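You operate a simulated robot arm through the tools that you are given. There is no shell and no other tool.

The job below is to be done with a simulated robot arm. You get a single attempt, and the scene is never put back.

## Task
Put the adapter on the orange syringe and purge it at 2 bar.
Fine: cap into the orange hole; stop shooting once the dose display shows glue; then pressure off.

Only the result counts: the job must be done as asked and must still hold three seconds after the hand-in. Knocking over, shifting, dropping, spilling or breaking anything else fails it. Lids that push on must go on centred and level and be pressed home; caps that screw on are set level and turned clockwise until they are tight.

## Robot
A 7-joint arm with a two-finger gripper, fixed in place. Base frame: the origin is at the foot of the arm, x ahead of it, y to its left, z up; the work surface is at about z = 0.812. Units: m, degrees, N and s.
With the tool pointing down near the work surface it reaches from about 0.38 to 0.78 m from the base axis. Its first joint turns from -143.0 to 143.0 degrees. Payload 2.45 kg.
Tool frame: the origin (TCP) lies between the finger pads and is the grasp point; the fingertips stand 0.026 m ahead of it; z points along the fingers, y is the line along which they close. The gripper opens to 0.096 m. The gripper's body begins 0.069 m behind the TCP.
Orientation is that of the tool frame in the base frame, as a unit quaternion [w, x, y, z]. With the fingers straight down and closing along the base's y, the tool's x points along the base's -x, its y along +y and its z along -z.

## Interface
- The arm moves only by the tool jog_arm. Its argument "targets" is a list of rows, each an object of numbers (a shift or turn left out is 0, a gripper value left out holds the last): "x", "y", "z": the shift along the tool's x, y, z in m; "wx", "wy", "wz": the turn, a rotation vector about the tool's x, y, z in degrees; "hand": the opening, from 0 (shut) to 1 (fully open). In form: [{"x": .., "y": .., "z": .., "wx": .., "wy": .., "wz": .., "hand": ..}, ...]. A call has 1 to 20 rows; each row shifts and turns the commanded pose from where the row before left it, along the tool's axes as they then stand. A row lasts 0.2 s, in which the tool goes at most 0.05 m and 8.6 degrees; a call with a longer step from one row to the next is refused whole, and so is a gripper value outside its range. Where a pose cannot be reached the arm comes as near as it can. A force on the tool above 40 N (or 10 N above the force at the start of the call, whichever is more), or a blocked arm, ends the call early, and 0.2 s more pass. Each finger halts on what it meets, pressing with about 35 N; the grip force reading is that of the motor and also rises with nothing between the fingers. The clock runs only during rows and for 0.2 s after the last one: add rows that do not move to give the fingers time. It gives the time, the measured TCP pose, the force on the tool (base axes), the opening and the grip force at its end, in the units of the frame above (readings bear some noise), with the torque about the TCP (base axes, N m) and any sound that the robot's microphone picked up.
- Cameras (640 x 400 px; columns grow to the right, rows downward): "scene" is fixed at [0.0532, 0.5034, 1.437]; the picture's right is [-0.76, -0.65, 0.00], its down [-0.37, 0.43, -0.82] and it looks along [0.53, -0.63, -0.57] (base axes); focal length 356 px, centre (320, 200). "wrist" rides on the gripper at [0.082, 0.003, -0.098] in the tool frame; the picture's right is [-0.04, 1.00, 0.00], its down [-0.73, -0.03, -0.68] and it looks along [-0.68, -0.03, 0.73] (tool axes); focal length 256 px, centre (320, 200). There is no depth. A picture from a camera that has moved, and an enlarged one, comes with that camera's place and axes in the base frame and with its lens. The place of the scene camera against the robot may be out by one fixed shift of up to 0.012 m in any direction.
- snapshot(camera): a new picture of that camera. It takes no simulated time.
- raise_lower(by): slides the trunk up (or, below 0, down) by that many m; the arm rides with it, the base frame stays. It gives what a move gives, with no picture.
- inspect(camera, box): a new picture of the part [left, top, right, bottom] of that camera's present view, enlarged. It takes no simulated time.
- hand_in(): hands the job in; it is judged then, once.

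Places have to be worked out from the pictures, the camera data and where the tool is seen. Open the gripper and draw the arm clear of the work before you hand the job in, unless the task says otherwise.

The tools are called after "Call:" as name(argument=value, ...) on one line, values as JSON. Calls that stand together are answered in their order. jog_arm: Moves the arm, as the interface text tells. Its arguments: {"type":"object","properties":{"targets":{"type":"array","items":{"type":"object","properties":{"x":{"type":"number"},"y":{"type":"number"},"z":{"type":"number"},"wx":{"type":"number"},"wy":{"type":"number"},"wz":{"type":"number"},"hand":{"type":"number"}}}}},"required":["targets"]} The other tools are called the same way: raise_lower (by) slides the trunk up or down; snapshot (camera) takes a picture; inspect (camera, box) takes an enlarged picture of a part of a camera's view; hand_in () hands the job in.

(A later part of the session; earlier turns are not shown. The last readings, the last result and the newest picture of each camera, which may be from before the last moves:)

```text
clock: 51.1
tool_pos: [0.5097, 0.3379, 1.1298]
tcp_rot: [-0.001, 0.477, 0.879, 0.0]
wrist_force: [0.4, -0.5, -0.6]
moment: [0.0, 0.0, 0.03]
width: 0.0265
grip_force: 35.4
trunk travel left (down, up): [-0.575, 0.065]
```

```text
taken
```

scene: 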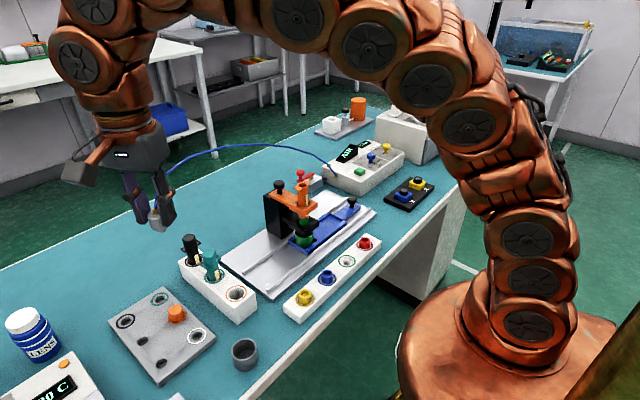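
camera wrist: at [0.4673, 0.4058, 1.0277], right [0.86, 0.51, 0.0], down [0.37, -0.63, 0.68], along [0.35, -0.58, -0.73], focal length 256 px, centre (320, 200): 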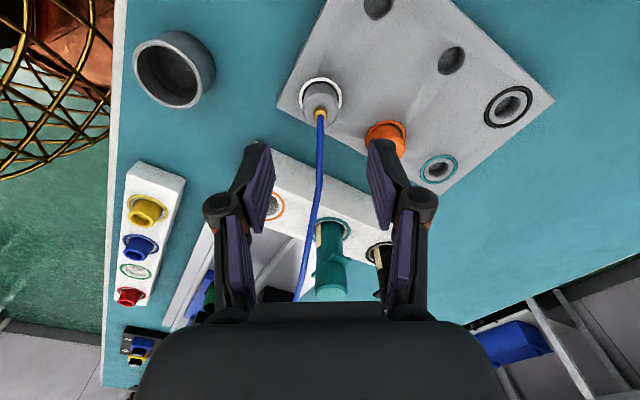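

The tube follows the adapter freely. I carry it across to above the syringe at the same height.

Call:
jog_arm(targets=[{"x": -0.0326, "y": -0.0187}, {"x": -0.0326, "y": -0.0187}, {"x": -0.0326, "y": -0.0187}, {"x": -0.0326, "y": -0.0187}, {"x": -0.0326, "y": -0.0187}, {"x": -0.0326, "y": -0.0187}, {"x": -0.0326, "y": -0.0187}, {"x": -0.0326, "y": -0.0187}, {"x": -0.0328, "y": -0.0189}, {}, {}, {}])

Call:
snapshot(camera="wrist")

Call:
snapshot(camera="scene")

```text
clock: 53.7
tool_pos: [0.5264, -0.0019, 1.1304]
tcp_rot: [0.0, 0.477, 0.879, 0.0]
wrist_force: [-0.2, 0.3, -1.0]
moment: [-0.02, 0.02, 0.03]
width: 0.0266
grip_force: 35.1
trunk travel left (down, up): [-0.575, 0.065]
```

```text
taken
camera wrist: at [0.4853, 0.0684, 1.2288], right [0.86, 0.51, 0.0], down [0.37, -0.63, 0.68], along [0.35, -0.58, -0.73], focal length 256 px, centre (320, 200)
```

wrist: 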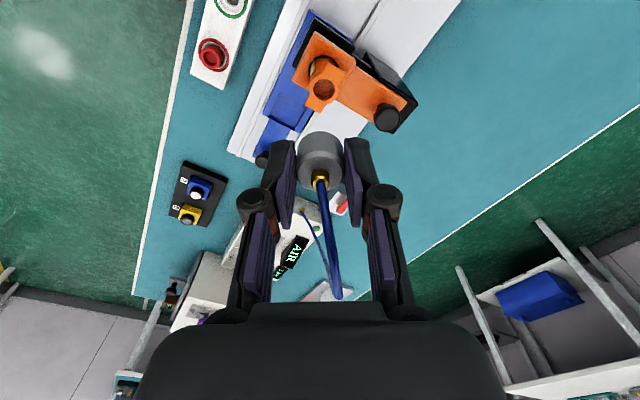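

```text
taken
```

scene: 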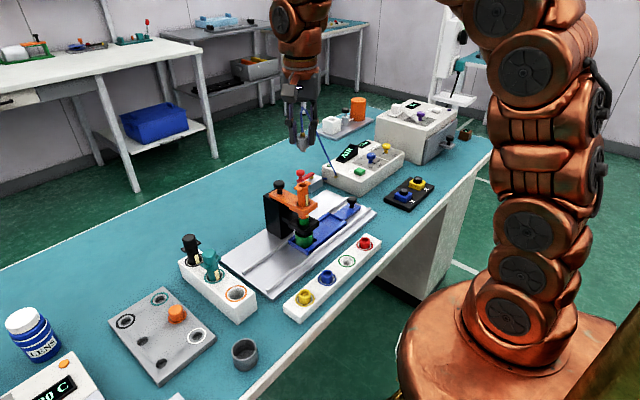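

I enlarge the wrist view to compare the barrel opening with the adapter axis.

Call:
inspect(camera="wrist", box=[270, 50, 390, 200])

Call:
inspect(camera="scene", box=[250, 90, 370, 220])

```text
2.67 times, centred on (330, 125) of wrist
camera zoom: at [0.4853, 0.0684, 1.2288], right [0.86, 0.51, 0.0], down [0.37, -0.63, 0.68], along [0.35, -0.58, -0.73], focal length 683 px, centre (293, 400)
```

zoom: 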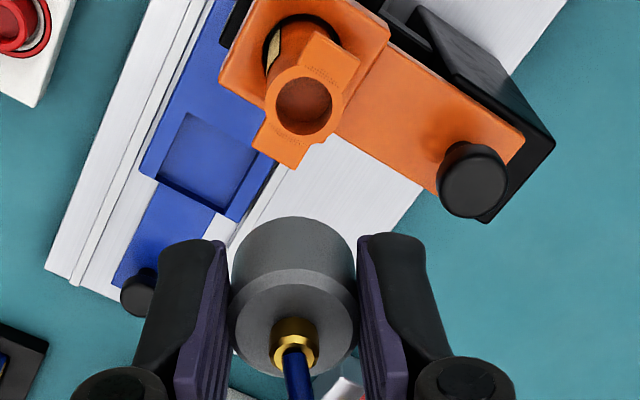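

```text
3.08 times, centred on (310, 155) of scene
camera zoom: at [0.0532, 0.5034, 1.437], right [-0.76, -0.65, 0.0], down [-0.37, 0.43, -0.82], along [0.53, -0.63, -0.57], focal length 1096 px, centre (351, 338)
```

zoom: 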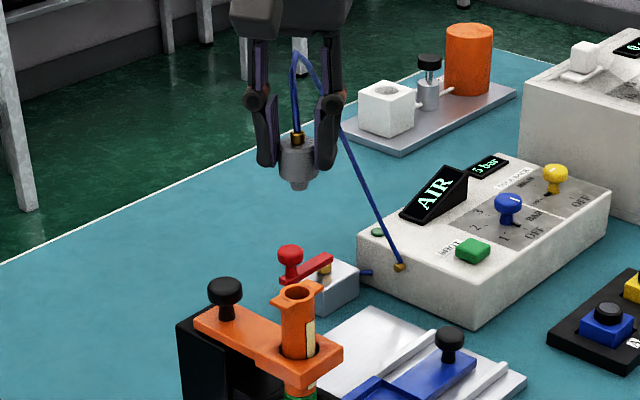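

The bore lies 3.4 mm to tool +y. I take tighter zooms of the adapter's top edge and of the barrel rim to find the adapter's true axis in the tool frame.

Call:
inspect(camera="wrist", box=[290, 125, 350, 195])

Call:
inspect(camera="wrist", box=[295, 60, 355, 120])

Call:
inspect(camera="scene", box=[285, 125, 325, 165])

```text
5.71 times, centred on (320, 160) of wrist
camera zoom: at [0.4853, 0.0684, 1.2288], right [0.86, 0.51, 0.0], down [0.37, -0.63, 0.68], along [0.35, -0.58, -0.73], focal length 1463 px, centre (320, 429)
```

zoom: 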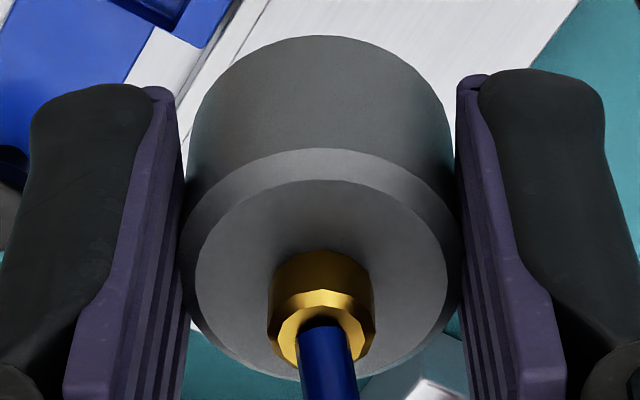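

```text
6.67 times, centred on (325, 90) of wrist
camera zoom: at [0.4853, 0.0684, 1.2288], right [0.86, 0.51, 0.0], down [0.37, -0.63, 0.68], along [0.35, -0.58, -0.73], focal length 1707 px, centre (287, 933)
```

zoom: 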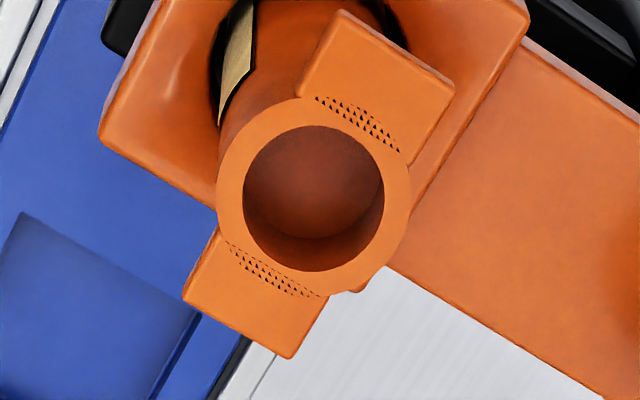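

```text
10.00 times, centred on (305, 145) of scene
camera zoom: at [0.0532, 0.5034, 1.437], right [-0.76, -0.65, 0.0], down [-0.37, 0.43, -0.82], along [0.53, -0.63, -0.57], focal length 3560 px, centre (470, 750)
```

zoom: 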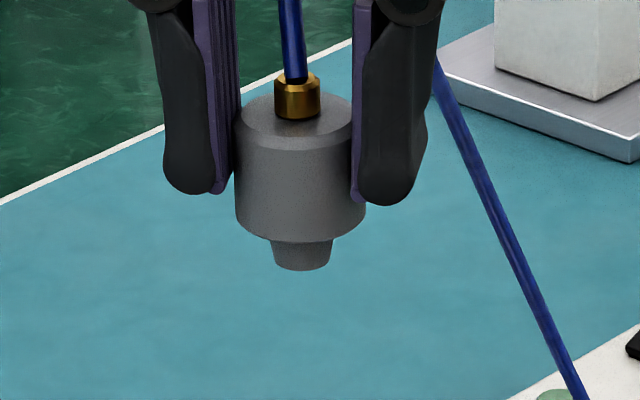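

The adapter has a tapered plug (13→10.6 mm) for the 18.6 mm bore. Its axis is at tool x≈+1 mm; the bore is at tool y +3.4 mm. I correct (x −0.9, y +3.4 mm) and descend to TCP z≈1.06, plug still ~2 cm above the rim.

Call:
jog_arm(targets=[{"y": 0.0034, "x": -0.0009}, {"z": 0.025}, {"z": 0.025}, {"z": 0.02}, {}, {}])

Call:
inspect(camera="wrist", box=[280, 90, 360, 200])

Call:
inspect(camera="scene", box=[275, 145, 335, 205])

```text
clock: 55.1
tool_pos: [0.531, 0.0015, 1.06]
tcp_rot: [-0.001, 0.478, 0.878, 0.0]
wrist_force: [-0.5, -0.6, -0.4]
moment: [-0.01, 0.0, 0.01]
width: 0.026
grip_force: 35.1
trunk travel left (down, up): [-0.575, 0.065]
```

```text
3.64 times, centred on (320, 145) of wrist
camera zoom: at [0.489, 0.0705, 1.1585], right [0.86, 0.51, 0.0], down [0.37, -0.63, 0.68], along [0.35, -0.58, -0.73], focal length 931 px, centre (320, 400)
```

zoom: 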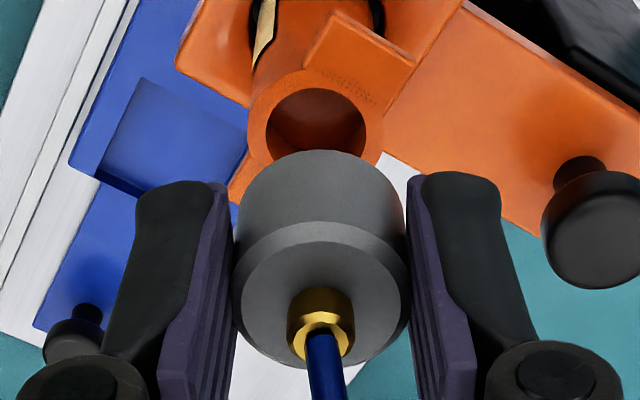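

```text
6.67 times, centred on (305, 175) of scene
camera zoom: at [0.0532, 0.5034, 1.437], right [-0.76, -0.65, 0.0], down [-0.37, 0.43, -0.82], along [0.53, -0.63, -0.57], focal length 2374 px, centre (420, 367)
```

zoom: 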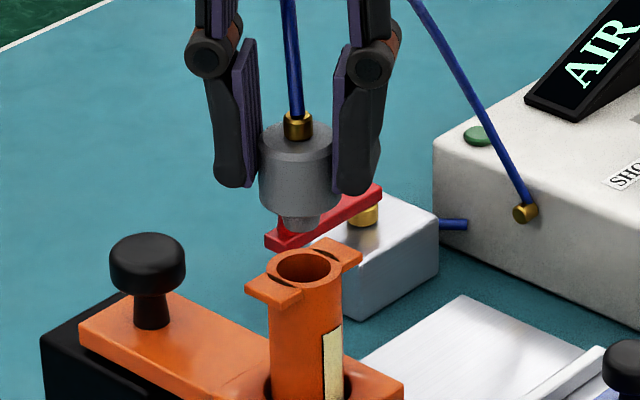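

Now the barrel is ~0.8 mm toward tool −y and ~0.7 mm toward tool −x of the adapter axis. I correct and descend to just above the rim.

Call:
jog_arm(targets=[{"y": -0.0008, "x": -0.0007}, {"z": 0.008}, {"z": 0.008}, {}, {}])

Call:
inspect(camera="wrist", box=[280, 90, 360, 200])

Call:
inspect(camera="scene", box=[280, 155, 330, 205])

```text
clock: 56.3
tool_pos: [0.531, -0.0005, 1.0443]
tcp_rot: [-0.001, 0.477, 0.879, 0.0]
wrist_force: [0.4, -0.1, -0.4]
moment: [0.0, 0.0, -0.05]
width: 0.0266
grip_force: 35.2
trunk travel left (down, up): [-0.575, 0.065]
```

```text
3.64 times, centred on (320, 145) of wrist
camera zoom: at [0.4889, 0.0695, 1.1422], right [0.86, 0.51, 0.0], down [0.37, -0.63, 0.68], along [0.35, -0.58, -0.73], focal length 931 px, centre (320, 400)
```

zoom: 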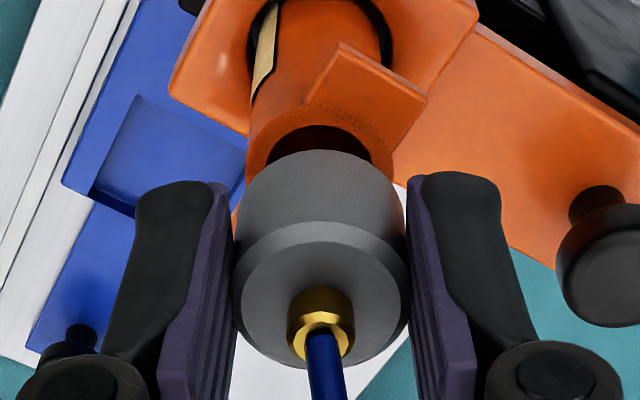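

```text
8.00 times, centred on (305, 180) of scene
camera zoom: at [0.0532, 0.5034, 1.437], right [-0.76, -0.65, 0.0], down [-0.37, 0.43, -0.82], along [0.53, -0.63, -0.57], focal length 2848 px, centre (440, 360)
```

zoom: 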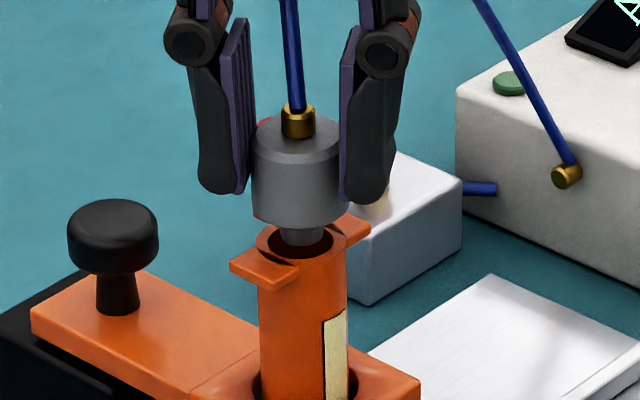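

Adapter and bore are aligned to within about 0.5 mm in both directions. I lower the plug into the bore in small steps, watching forces.

Call:
jog_arm(targets=[{"z": 0.003}, {"z": 0.003}, {}, {}])

Call:
inspect(camera="wrist", box=[280, 90, 360, 200])

Call:
inspect(camera="scene", box=[285, 160, 325, 200])

```text
clock: 57.3
tool_pos: [0.5297, -0.001, 1.0377]
tcp_rot: [0.0, 0.477, 0.879, 0.001]
wrist_force: [0.4, 0.3, -0.9]
moment: [-0.02, 0.04, -0.03]
width: 0.026
grip_force: 35.1
trunk travel left (down, up): [-0.575, 0.065]
```

```text
3.64 times, centred on (320, 145) of wrist
camera zoom: at [0.489, 0.0693, 1.1362], right [0.86, 0.51, 0.0], down [0.37, -0.63, 0.68], along [0.35, -0.58, -0.73], focal length 931 px, centre (320, 400)
```

zoom: 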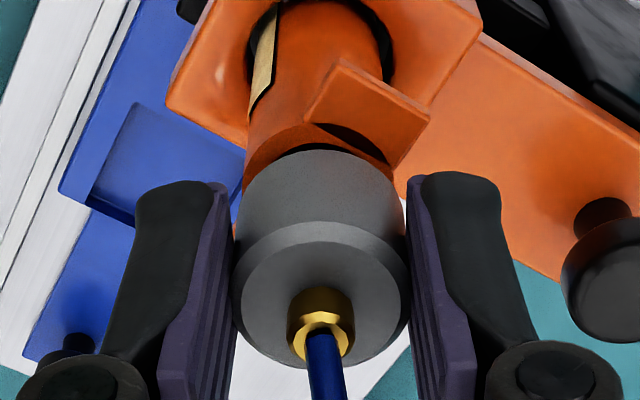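

```text
10.00 times, centred on (305, 180) of scene
camera zoom: at [0.0532, 0.5034, 1.437], right [-0.76, -0.65, 0.0], down [-0.37, 0.43, -0.82], along [0.53, -0.63, -0.57], focal length 3560 px, centre (470, 400)
```

zoom: 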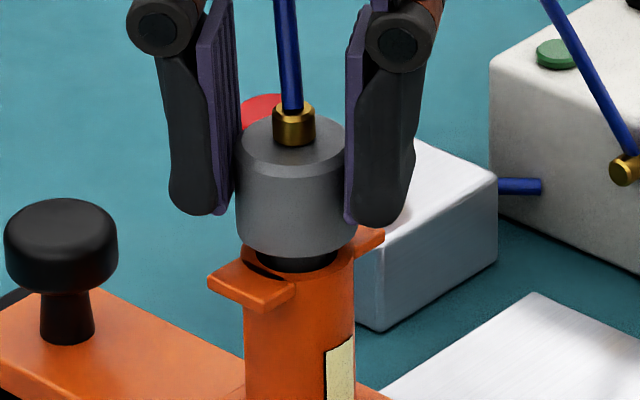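

The plug is entering. I trim by x +0.5, y −0.3 mm and continue down gently.

Call:
jog_arm(targets=[{"x": 0.0005, "y": -0.0003}, {"z": 0.002}, {}])

Call:
jog_arm(targets=[{"z": 0.002}, {}])

Call:
inspect(camera="scene", box=[285, 160, 325, 200])

Call:
inspect(camera="wrist", box=[280, 90, 360, 200])

```text
clock: 58.1
tool_pos: [0.5297, 0.0, 1.036]
tcp_rot: [0.0, 0.478, 0.879, 0.0]
wrist_force: [-1.0, -0.2, -1.7]
moment: [-0.04, 0.01, 0.0]
width: 0.0266
grip_force: 35.1
trunk travel left (down, up): [-0.575, 0.065]
```

```text
clock: 58.7
tool_pos: [0.5295, 0.0003, 1.0337]
tcp_rot: [0.0, 0.477, 0.879, 0.0]
wrist_force: [-0.1, 0.1, 3.4]
moment: [0.04, -0.01, 0.03]
width: 0.0264
grip_force: 34.7
trunk travel left (down, up): [-0.575, 0.065]
```

```text
10.00 times, centred on (305, 180) of scene
camera zoom: at [0.0532, 0.5034, 1.437], right [-0.76, -0.65, 0.0], down [-0.37, 0.43, -0.82], along [0.53, -0.63, -0.57], focal length 3560 px, centre (470, 400)
```

zoom: 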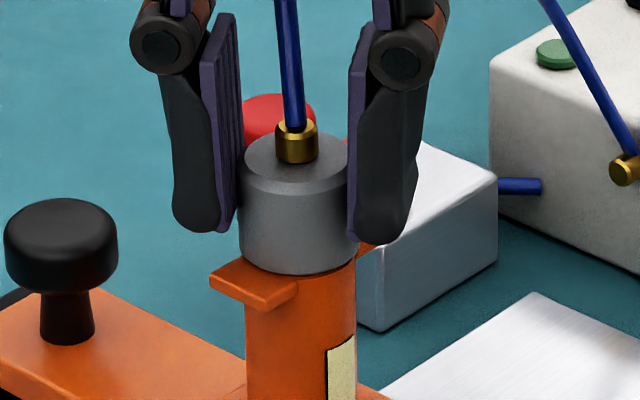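

```text
3.64 times, centred on (320, 145) of wrist
camera zoom: at [0.4882, 0.0694, 1.1321], right [0.86, 0.51, 0.0], down [0.37, -0.63, 0.68], along [0.35, -0.58, -0.73], focal length 931 px, centre (320, 400)
```

zoom: 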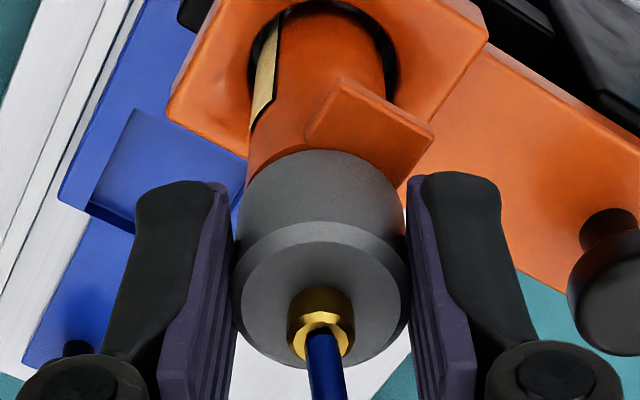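

Contact at 3.4 N with the body on the rim; the scene view shows it ~0.6 mm toward tool +y. I lift 1 mm, trim that, and press down.

Call:
jog_arm(targets=[{"z": -0.0012}, {"y": -0.0007}, {"z": 0.0012}, {}])

Call:
inspect(camera="scene", box=[285, 160, 325, 200])

```text
clock: 59.7
tool_pos: [0.5291, -0.0005, 1.0344]
tcp_rot: [0.0, 0.477, 0.879, 0.0]
wrist_force: [-0.5, 0.4, 3.1]
moment: [0.07, -0.04, 0.01]
width: 0.0264
grip_force: 35.2
trunk travel left (down, up): [-0.575, 0.065]
```

```text
10.00 times, centred on (305, 180) of scene
camera zoom: at [0.0532, 0.5034, 1.437], right [-0.76, -0.65, 0.0], down [-0.37, 0.43, -0.82], along [0.53, -0.63, -0.57], focal length 3560 px, centre (470, 400)
```

zoom: 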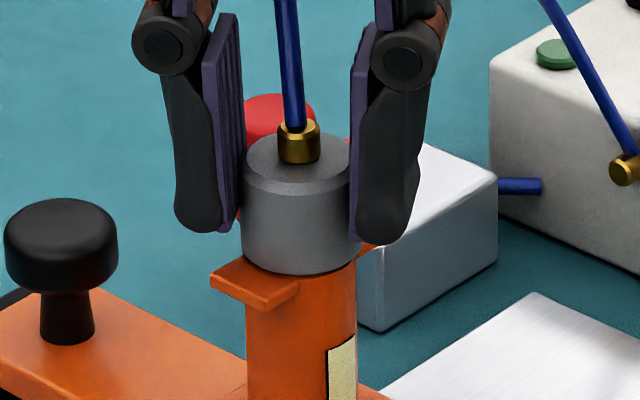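

Well centred now. I press it home in 1 mm steps.

Call:
jog_arm(targets=[{"z": 0.001}, {}])

Call:
jog_arm(targets=[{"z": 0.001}, {}])

Call:
inspect(camera="scene", box=[285, 160, 325, 200])

```text
clock: 60.3
tool_pos: [0.5284, 0.0003, 1.0335]
tcp_rot: [0.001, 0.477, 0.879, 0.001]
wrist_force: [0.5, 1.9, 15.8]
moment: [0.17, 0.04, 0.02]
width: 0.0266
grip_force: 35.6
trunk travel left (down, up): [-0.575, 0.065]
```

```text
clock: 60.9
tool_pos: [0.5294, 0.0, 1.0328]
tcp_rot: [0.001, 0.478, 0.878, 0.001]
wrist_force: [0.9, -0.3, 24.3]
moment: [0.03, 0.01, 0.0]
width: 0.0266
grip_force: 34.8
trunk travel left (down, up): [-0.575, 0.065]
```

```text
10.00 times, centred on (305, 180) of scene
camera zoom: at [0.0532, 0.5034, 1.437], right [-0.76, -0.65, 0.0], down [-0.37, 0.43, -0.82], along [0.53, -0.63, -0.57], focal length 3560 px, centre (470, 400)
```

zoom: 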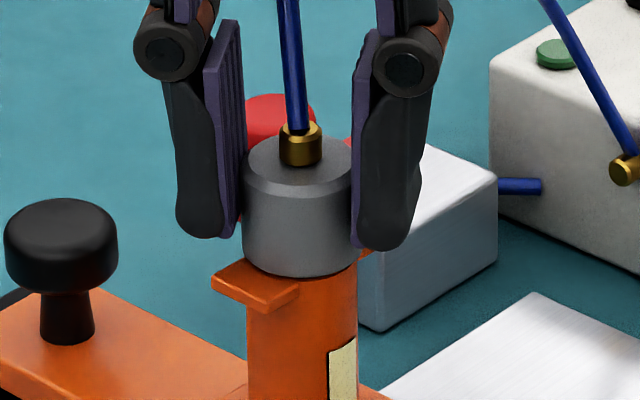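

Pressed with 24 N; the adapter sits level on the rim. I unload and open the fingers a little.

Call:
jog_arm(targets=[{"z": -0.001}, {"z": -0.0005}, {"hand": 0.45}, {}, {}, {}])

Call:
inspect(camera="scene", box=[275, 150, 335, 210])

Call:
inspect(camera="wrist", box=[270, 90, 370, 210])

```text
clock: 62.3
tool_pos: [0.5293, -0.0001, 1.0329]
tcp_rot: [0.0, 0.477, 0.879, 0.0]
wrist_force: [-0.4, 0.8, -1.1]
moment: [0.0, -0.01, -0.02]
width: 0.0431
grip_force: 0.0
trunk travel left (down, up): [-0.575, 0.065]
```

```text
6.67 times, centred on (305, 180) of scene
camera zoom: at [0.0532, 0.5034, 1.437], right [-0.76, -0.65, 0.0], down [-0.37, 0.43, -0.82], along [0.53, -0.63, -0.57], focal length 2374 px, centre (420, 333)
```

zoom: 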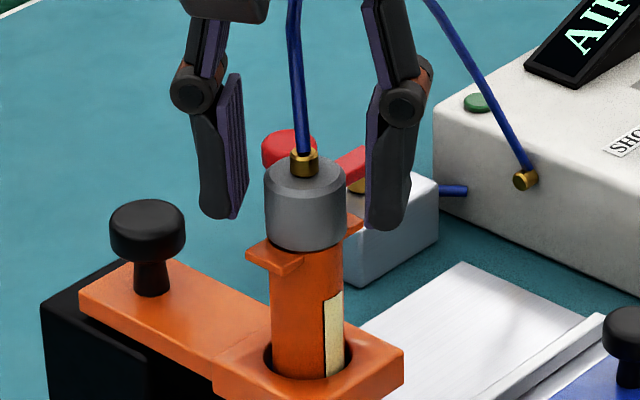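

```text
3.33 times, centred on (320, 150) of wrist
camera zoom: at [0.4874, 0.0693, 1.1316], right [0.86, 0.51, 0.0], down [0.38, -0.63, 0.68], along [0.35, -0.58, -0.73], focal length 853 px, centre (320, 367)
```

zoom: 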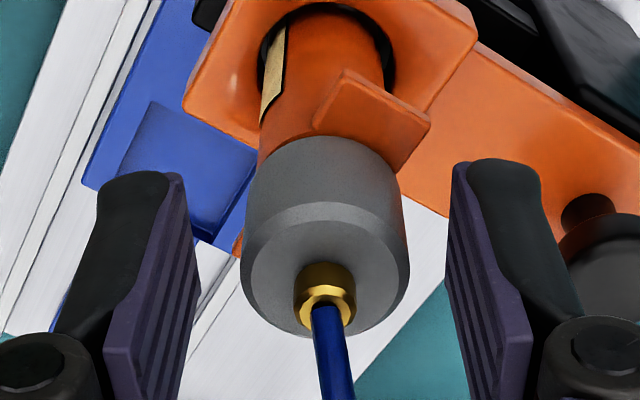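

The adapter stays seated and level. I withdraw straight up; the tube arch lies in the gap plane between the fingers.

Call:
jog_arm(targets=[{"z": -0.01}, {"z": -0.02}, {"z": -0.03}, {"z": -0.03}, {"z": -0.03}, {}, {}])

Call:
inspect(camera="scene", box=[230, 80, 390, 220])

Call:
snapshot(camera="wrist")

```text
clock: 63.9
tool_pos: [0.5296, -0.001, 1.1531]
tcp_rot: [0.0, 0.477, 0.879, 0.0]
wrist_force: [0.6, -0.1, -0.4]
moment: [0.02, -0.01, 0.02]
width: 0.0435
grip_force: 0.2
trunk travel left (down, up): [-0.575, 0.065]
```

```text
2.86 times, centred on (310, 150) of scene
camera zoom: at [0.0532, 0.5034, 1.437], right [-0.76, -0.65, 0.0], down [-0.37, 0.43, -0.82], along [0.53, -0.63, -0.57], focal length 1017 px, centre (349, 343)
```

zoom: 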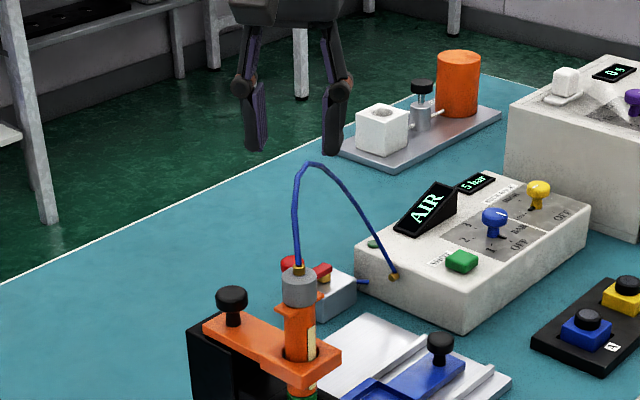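

```text
taken
camera wrist: at [0.4884, 0.0691, 1.2519], right [0.86, 0.51, 0.0], down [0.37, -0.63, 0.68], along [0.35, -0.58, -0.73], focal length 256 px, centre (320, 200)
```

wrist: 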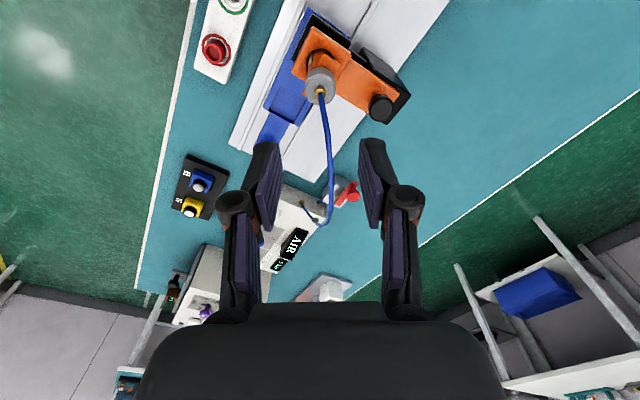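

The adapter is on, with the tube arching to the controller. I go up a bit more, turn the tool back to its original heading and move over to the controller, passing above the tube arch.

Call:
jog_arm(targets=[{"z": -0.03}, {"wz": -8.2}, {"wz": -8.2}, {"wz": -8.2}, {"wz": -8.2}, {"wz": -8.2}, {"wz": -8.2}, {"wz": -7.8}, {}, {}])

```text
clock: 66.1
tool_pos: [0.5289, -0.0005, 1.1846]
tcp_rot: [0.0, -0.001, 1.0, -0.001]
wrist_force: [0.4, -0.2, -0.1]
moment: [0.0, 0.05, 0.0]
width: 0.0431
grip_force: 0.0
trunk travel left (down, up): [-0.575, 0.065]
```

Heading restored. Now I move over the controller at the same height.

Call:
jog_arm(targets=[{"y": -0.035}, {"y": -0.042}, {"y": -0.042}, {"y": -0.042}, {"y": -0.042}, {"y": -0.042}, {"y": -0.042}, {"y": -0.042}, {"y": -0.03}, {"x": -0.02}, {}, {}])

Call:
snapshot(camera="wrist")

Call:
inspect(camera="wrist", box=[220, 0, 420, 130])

```text
clock: 68.7
tool_pos: [0.536, -0.3581, 1.1742]
tcp_rot: [0.0, 0.0, 1.0, 0.0]
wrist_force: [0.3, -0.4, -0.3]
moment: [0.01, -0.02, 0.02]
width: 0.0432
grip_force: 0.0
out of reach, approached as far as the arm can: row 9, 10
trunk travel left (down, up): [-0.575, 0.065]
```

```text
taken
camera wrist: at [0.4552, -0.356, 1.2729], right [0.04, 1.0, 0.0], down [0.73, -0.03, 0.68], along [0.68, -0.03, -0.73], focal length 256 px, centre (320, 200)
```

wrist: 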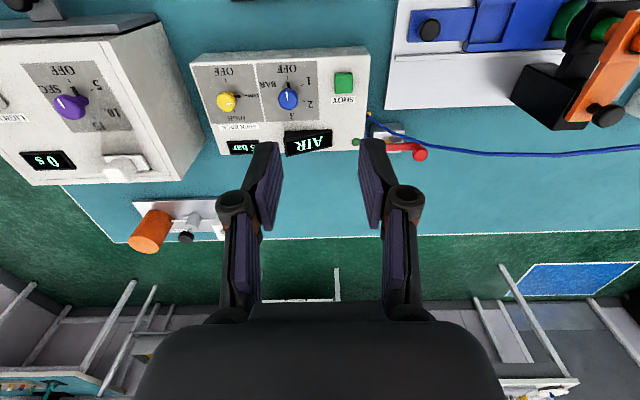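

```text
3.08 times, centred on (320, 65) of wrist
camera zoom: at [0.4552, -0.356, 1.2729], right [0.04, 1.0, 0.0], down [0.73, -0.03, 0.68], along [0.68, -0.03, -0.73], focal length 788 px, centre (320, 615)
```

zoom: 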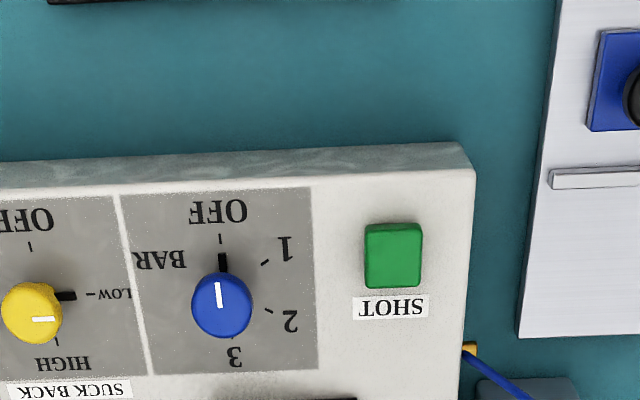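

The BAR dial has OFF toward the robot and 1, 2, 3 at 60° steps clockwise, so OFF→2 is 120° clockwise. The knob is near (0.604, −0.41). I descend toward it for a closer look.

Call:
jog_arm(targets=[{"z": 0.04}, {"z": 0.04}, {"x": -0.02, "y": -0.02, "z": 0.03}, {"x": -0.02, "y": -0.02, "z": 0.03}, {"x": -0.02, "y": -0.012, "z": 0.02}, {}, {}])

Call:
snapshot(camera="wrist")

Call:
inspect(camera="wrist", box=[260, 50, 380, 170])

```text
clock: 70.3
tool_pos: [0.5968, -0.4105, 1.0146]
tcp_rot: [0.0, 0.001, 1.0, 0.0]
wrist_force: [0.4, -0.5, -0.5]
moment: [0.03, 0.0, 0.01]
width: 0.0436
grip_force: 0.0
trunk travel left (down, up): [-0.575, 0.065]
```

```text
taken
camera wrist: at [0.5155, -0.4076, 1.1128], right [0.04, 1.0, 0.0], down [0.73, -0.03, 0.68], along [0.68, -0.03, -0.73], focal length 256 px, centre (320, 200)
```

wrist: 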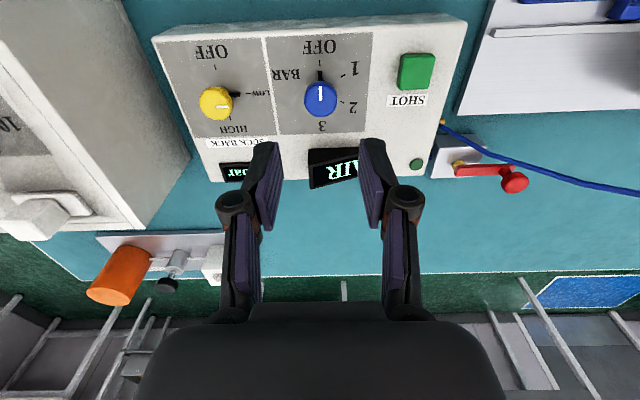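

```text
3.33 times, centred on (320, 110) of wrist
camera zoom: at [0.5155, -0.4076, 1.1128], right [0.04, 1.0, 0.0], down [0.73, -0.03, 0.68], along [0.68, -0.03, -0.73], focal length 853 px, centre (320, 500)
```

zoom: 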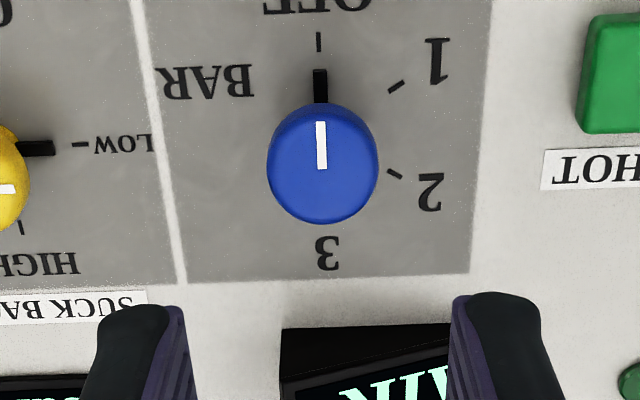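

I check the fixed camera's view of the knob and gripper for the knob's height.

Call:
inspect(camera="scene", box=[320, 90, 430, 190])

Call:
inspect(camera="scene", box=[355, 135, 395, 175])

```text
4.00 times, centred on (375, 140) of scene
camera zoom: at [0.0532, 0.5034, 1.437], right [-0.76, -0.65, 0.0], down [-0.37, 0.43, -0.82], along [0.53, -0.63, -0.57], focal length 1424 px, centre (100, 440)
```

zoom: 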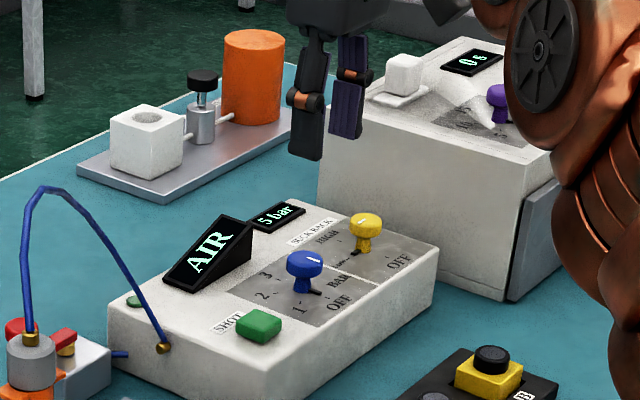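

```text
10.00 times, centred on (375, 155) of scene
camera zoom: at [0.0532, 0.5034, 1.437], right [-0.76, -0.65, 0.0], down [-0.37, 0.43, -0.82], along [0.53, -0.63, -0.57], focal length 3560 px, centre (-230, 650)
```

zoom: 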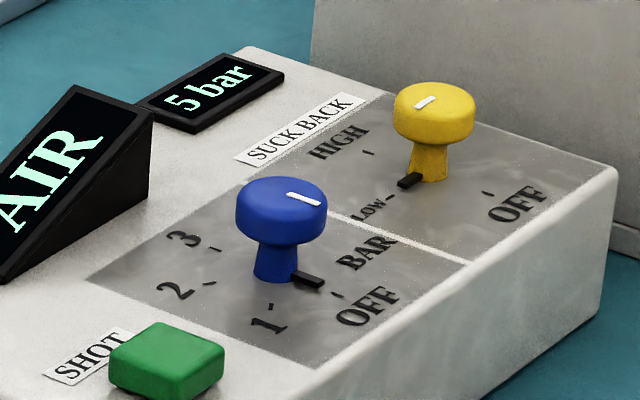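

The knob head is a 30 mm mushroom, top near z≈0.89. I turn the tool −60° (so a +120° turn fits) and open the fingers more; the new viewpoint also gives me parallax for the knob's position.

Call:
jog_arm(targets=[{"x": -0.005, "hand": 0.62}, {"wz": -8.5}, {"wz": -8.5}, {"wz": -8.5}, {"wz": -8.5}, {"wz": -8.5}, {"wz": -8.5}, {"wz": -8.5}, {}, {}])

Call:
snapshot(camera="wrist")

Call:
inspect(camera="wrist", box=[260, 50, 380, 170])

```text
clock: 72.5
tool_pos: [0.6026, -0.4092, 1.0156]
tcp_rot: [0.0, -0.496, 0.869, 0.0]
wrist_force: [-0.2, -0.6, -0.3]
moment: [0.01, 0.04, 0.03]
width: 0.0596
grip_force: 0.0
trunk travel left (down, up): [-0.575, 0.065]
```

```text
taken
camera wrist: at [0.5574, -0.4792, 1.1132], right [-0.84, 0.54, 0.0], down [0.4, 0.62, 0.68], along [0.37, 0.57, -0.73], focal length 256 px, centre (320, 200)
```

wrist: 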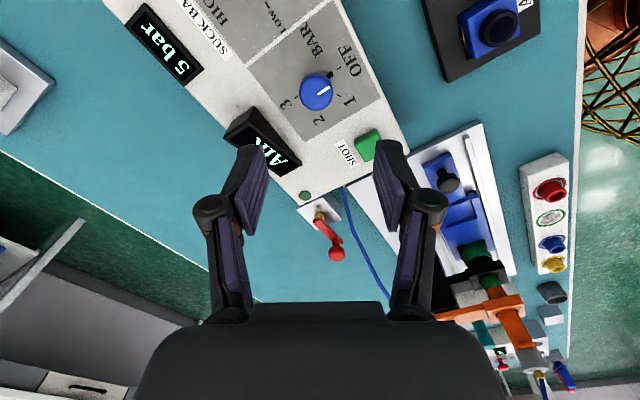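

```text
3.33 times, centred on (320, 110) of wrist
camera zoom: at [0.5574, -0.4792, 1.1132], right [-0.84, 0.54, 0.0], down [0.4, 0.62, 0.68], along [0.37, 0.57, -0.73], focal length 853 px, centre (320, 500)
```

zoom: 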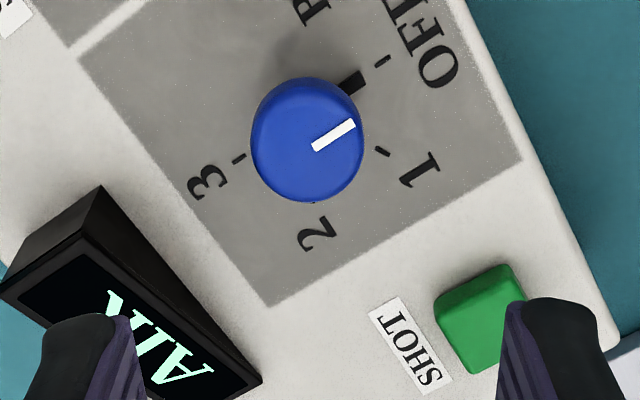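

The parallax puts the knob axis at about (0.606, −0.410), head top z≈0.884. I shift tool y −3.7 mm, x −0.8 mm, and come down to z≈0.935 to check.

Call:
jog_arm(targets=[{"y": -0.0037, "x": -0.0008}, {"z": 0.03}, {"z": 0.03}, {"z": 0.02}, {}, {}])

Call:
inspect(camera="wrist", box=[250, 70, 390, 210])

Call:
inspect(camera="scene", box=[330, 110, 420, 190])

```text
clock: 73.9
tool_pos: [0.606, -0.4107, 0.9363]
tcp_rot: [0.0, -0.496, 0.868, 0.0]
wrist_force: [1.0, 0.0, -0.8]
moment: [0.03, -0.04, -0.01]
width: 0.0596
grip_force: 0.0
trunk travel left (down, up): [-0.575, 0.065]
```

```text
2.86 times, centred on (320, 140) of wrist
camera zoom: at [0.5611, -0.48, 1.0331], right [-0.84, 0.54, 0.0], down [0.4, 0.62, 0.68], along [0.37, 0.57, -0.73], focal length 731 px, centre (320, 371)
```

zoom: 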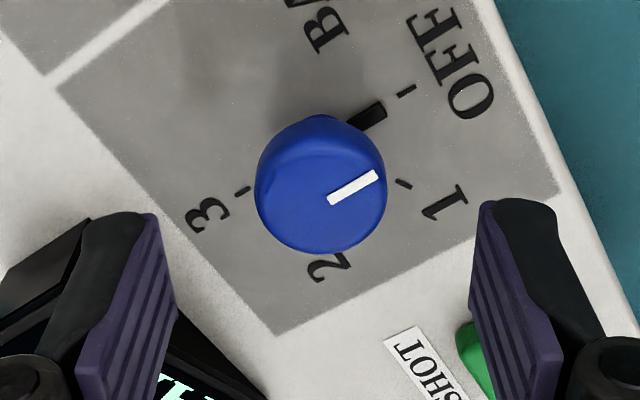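

```text
5.00 times, centred on (375, 150) of scene
camera zoom: at [0.0532, 0.5034, 1.437], right [-0.76, -0.65, 0.0], down [-0.37, 0.43, -0.82], along [0.53, -0.63, -0.57], focal length 1780 px, centre (45, 450)
```

zoom: 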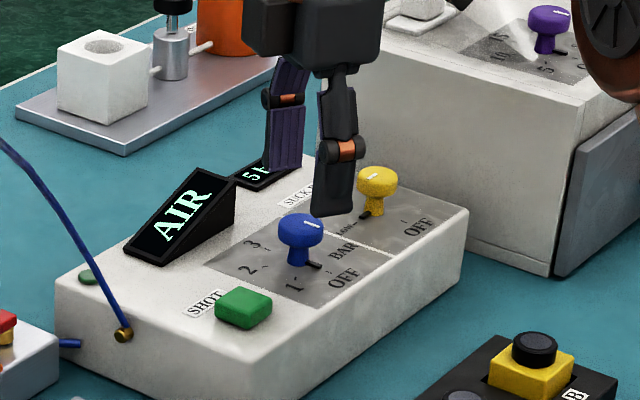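

Marks and the scene view agree that the knob is centred to about 1 mm (head top z≈0.890). I trim tool x −0.8 mm, descend so the tips reach just below the head, and check.

Call:
jog_arm(targets=[{"x": -0.0008}, {"z": 0.02}, {"z": 0.0185}, {}, {}])

Call:
inspect(camera="wrist", box=[250, 90, 390, 230])

Call:
inspect(camera="scene", box=[340, 120, 400, 180])

```text
clock: 75.1
tool_pos: [0.6056, -0.4099, 0.8972]
tcp_rot: [-0.001, -0.496, 0.868, 0.0]
wrist_force: [-0.1, 0.6, 0.2]
moment: [0.01, -0.02, 0.0]
width: 0.0596
grip_force: 0.0
trunk travel left (down, up): [-0.575, 0.065]
```

```text
2.86 times, centred on (320, 160) of wrist
camera zoom: at [0.5612, -0.4796, 0.9952], right [-0.84, 0.54, 0.0], down [0.4, 0.62, 0.68], along [0.37, 0.57, -0.73], focal length 731 px, centre (320, 314)
```

zoom: 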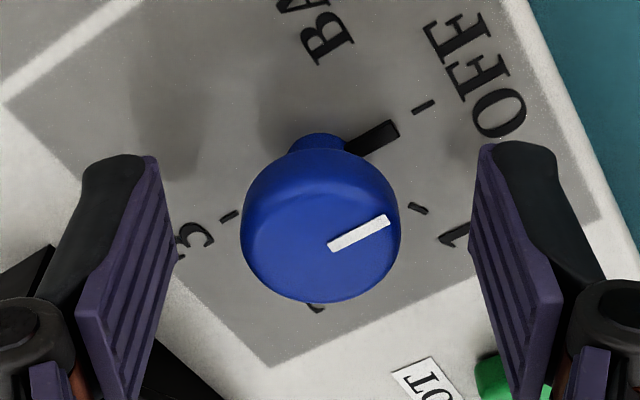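

```text
6.67 times, centred on (370, 150) of scene
camera zoom: at [0.0532, 0.5034, 1.437], right [-0.76, -0.65, 0.0], down [-0.37, 0.43, -0.82], along [0.53, -0.63, -0.57], focal length 2374 px, centre (-13, 533)
```

zoom: 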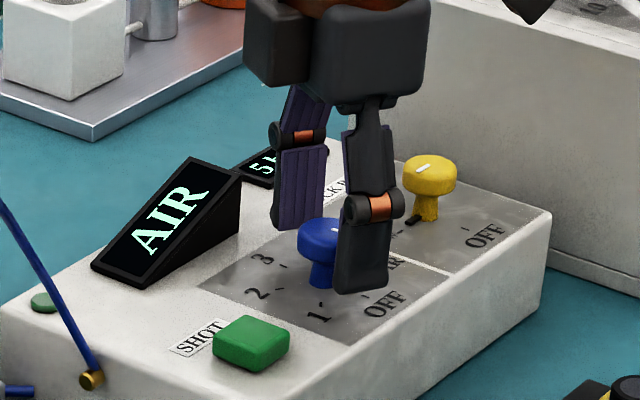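

The knob is centred between the fingers in both views. I close on it.

Call:
jog_arm(targets=[{"hand": 0}, {}, {}, {}, {}, {}])

Call:
inspect(camera="wrist", box=[250, 90, 390, 230])

```text
clock: 76.5
tool_pos: [0.6048, -0.4095, 0.8979]
tcp_rot: [0.0, -0.497, 0.868, 0.0]
wrist_force: [-0.6, 0.9, 1.9]
moment: [-0.01, -0.03, 0.01]
width: 0.0287
grip_force: 45.5
trunk travel left (down, up): [-0.575, 0.065]
```

```text
2.86 times, centred on (320, 160) of wrist
camera zoom: at [0.5611, -0.4795, 0.9953], right [-0.84, 0.54, 0.0], down [0.4, 0.62, 0.68], along [0.37, 0.57, -0.73], focal length 731 px, centre (320, 314)
```

zoom: 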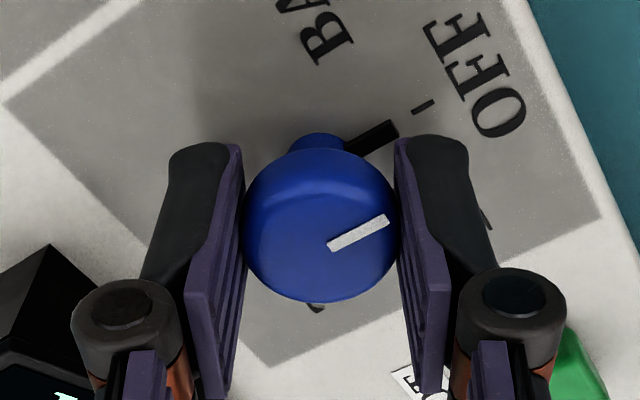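

Gripped. I turn clockwise a first 17° and check the force and pointer.

Call:
jog_arm(targets=[{"wz": 8.5}, {"wz": 8.5}, {}])

Call:
inspect(camera="wrist", box=[250, 90, 390, 230])

```text
clock: 77.3
tool_pos: [0.6035, -0.41, 0.8955]
tcp_rot: [-0.001, -0.361, 0.932, -0.001]
wrist_force: [-2.4, 2.9, 3.5]
moment: [-0.13, 0.3, 0.0]
width: 0.0291
grip_force: 44.9
trunk travel left (down, up): [-0.575, 0.065]
```

```text
2.86 times, centred on (320, 160) of wrist
camera zoom: at [0.5428, -0.4634, 0.9953], right [-0.64, 0.76, 0.0], down [0.56, 0.47, 0.68], along [0.52, 0.44, -0.73], focal length 731 px, centre (320, 314)
```

zoom: 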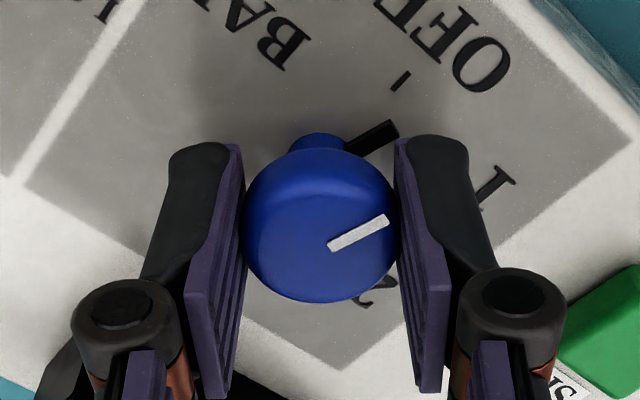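

The knob turns with the gripper (pointer fixed relative to the fingers). I continue 51° more.

Call:
jog_arm(targets=[{"wz": 8.5}, {"wz": 8.5}, {"wz": 8.5}, {"wz": 8.5}, {"wz": 8.5}, {"wz": 8.5}, {}])

Call:
inspect(camera="wrist", box=[250, 90, 390, 230])

```text
clock: 78.9
tool_pos: [0.6044, -0.4093, 0.8963]
tcp_rot: [0.001, 0.075, 0.997, 0.0]
wrist_force: [-7.1, 5.9, 6.5]
moment: [0.11, 0.23, -0.01]
width: 0.0287
grip_force: 44.8
trunk travel left (down, up): [-0.575, 0.065]
```

```text
2.86 times, centred on (320, 160) of wrist
camera zoom: at [0.5249, -0.395, 0.9952], right [0.19, 0.98, 0.0], down [0.72, -0.14, 0.68], along [0.67, -0.13, -0.73], focal length 731 px, centre (320, 314)
```

zoom: 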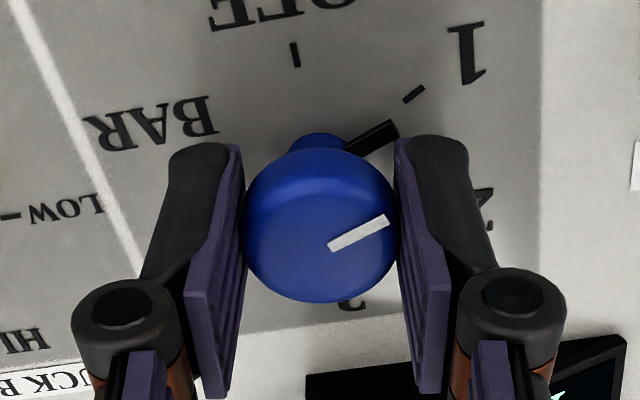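

Pointer is just past 1 as expected at 68°. A side force of ~9 N builds up, so I shift slightly with it and turn the remaining 52°.

Call:
jog_arm(targets=[{"wz": 8.5, "x": 0.0007, "y": 0.0004}, {"wz": 8.5}, {"wz": 8.5}, {"wz": 8.5}, {"wz": 8.5}, {"wz": 8.5}, {"wz": 1}, {}])

Call:
inspect(camera="wrist", box=[250, 90, 390, 230])

Call:
inspect(camera="scene", box=[330, 120, 410, 190])

```text
clock: 80.7
tool_pos: [0.604, -0.409, 0.8955]
tcp_rot: [0.0, 0.504, 0.864, 0.0]
wrist_force: [4.9, -2.1, 16.7]
moment: [-0.28, -0.23, 0.02]
width: 0.0289
grip_force: 45.1
trunk travel left (down, up): [-0.575, 0.065]
```

```text
2.86 times, centred on (320, 160) of wrist
camera zoom: at [0.568, -0.3375, 0.9951], right [0.89, 0.46, 0.0], down [0.33, -0.65, 0.68], along [0.31, -0.6, -0.73], focal length 731 px, centre (320, 314)
```

zoom: 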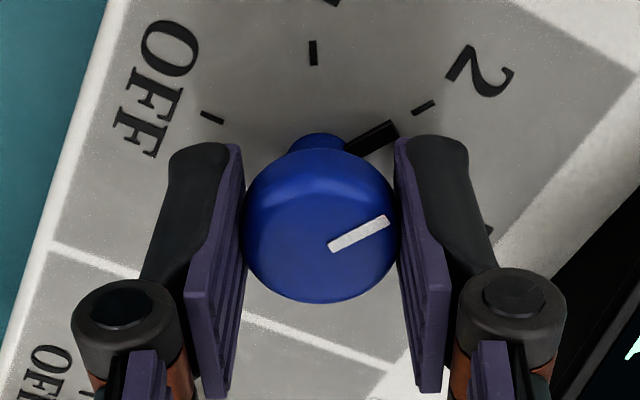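

```text
5.71 times, centred on (370, 155) of scene
camera zoom: at [0.0532, 0.5034, 1.437], right [-0.76, -0.65, 0.0], down [-0.37, 0.43, -0.82], along [0.53, -0.63, -0.57], focal length 2034 px, centre (34, 457)
```

zoom: 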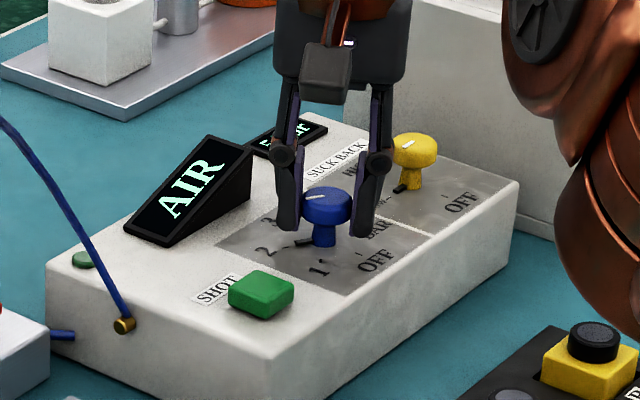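

The pointer lines up with 2 exactly as it did with OFF. I ease the downward load and release the knob.

Call:
jog_arm(targets=[{"z": -0.001}, {"hand": 0.3}, {"hand": 0.62}, {}, {}, {}])

Call:
inspect(camera="wrist", box=[250, 90, 390, 230])

```text
clock: 82.1
tool_pos: [0.6054, -0.4085, 0.8969]
tcp_rot: [0.0, 0.504, 0.864, 0.0]
wrist_force: [0.8, -0.3, -0.5]
moment: [-0.02, 0.0, 0.03]
width: 0.0597
grip_force: 0.2
trunk travel left (down, up): [-0.575, 0.065]
```

```text
2.86 times, centred on (320, 160) of wrist
camera zoom: at [0.5678, -0.3379, 0.9954], right [0.89, 0.46, 0.0], down [0.34, -0.65, 0.68], along [0.31, -0.6, -0.73], focal length 731 px, centre (320, 314)
```

zoom: 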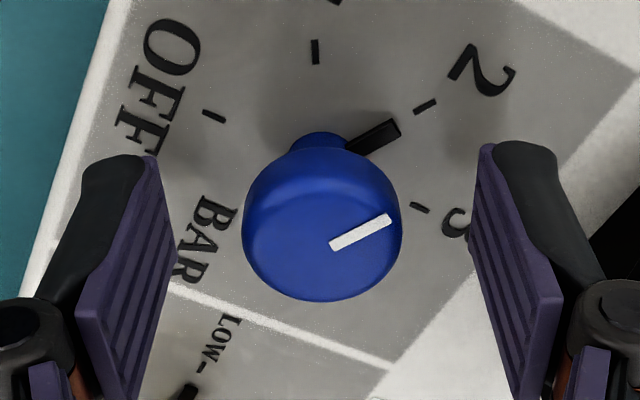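

The dial stands at 2. I rise clear of the knob and check the displays.

Call:
jog_arm(targets=[{"z": -0.03}, {"z": -0.03}, {"z": -0.03}, {"wz": -8.4}, {"wz": -8.4}, {"wz": -8.4}, {"wz": -8.4}, {"wz": -8.4}, {"wz": -8.4}, {"wz": -8.4}, {"wz": -8.4}, {"wz": -8.4}, {"wz": -8.4}, {"wz": -8.4}, {"wz": -8.0}, {"hand": 0}, {}, {}, {}, {}])

Call:
inspect(camera="scene", box=[320, 110, 420, 190])

Call:
snapshot(camera="wrist")

```text
clock: 86.3
tool_pos: [0.6065, -0.4093, 0.9876]
tcp_rot: [-0.001, -0.341, 0.94, 0.0]
wrist_force: [-0.3, -0.2, -0.1]
moment: [0.01, -0.02, 0.01]
width: 0.0
grip_force: 28.9
trunk travel left (down, up): [-0.575, 0.065]
```

```text
5.00 times, centred on (370, 150) of scene
camera zoom: at [0.0532, 0.5034, 1.437], right [-0.76, -0.65, 0.0], down [-0.37, 0.43, -0.82], along [0.53, -0.63, -0.57], focal length 1780 px, centre (70, 450)
```

zoom: 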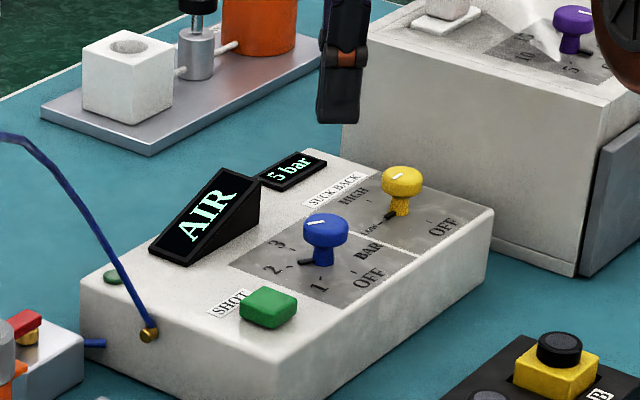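

```text
taken
camera wrist: at [0.5404, -0.4602, 1.0857], right [-0.61, 0.79, 0.0], down [0.58, 0.45, 0.68], along [0.54, 0.41, -0.73], focal length 256 px, centre (320, 200)
```

wrist: 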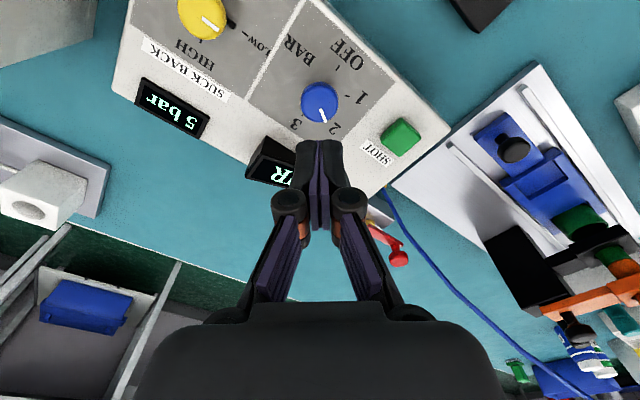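

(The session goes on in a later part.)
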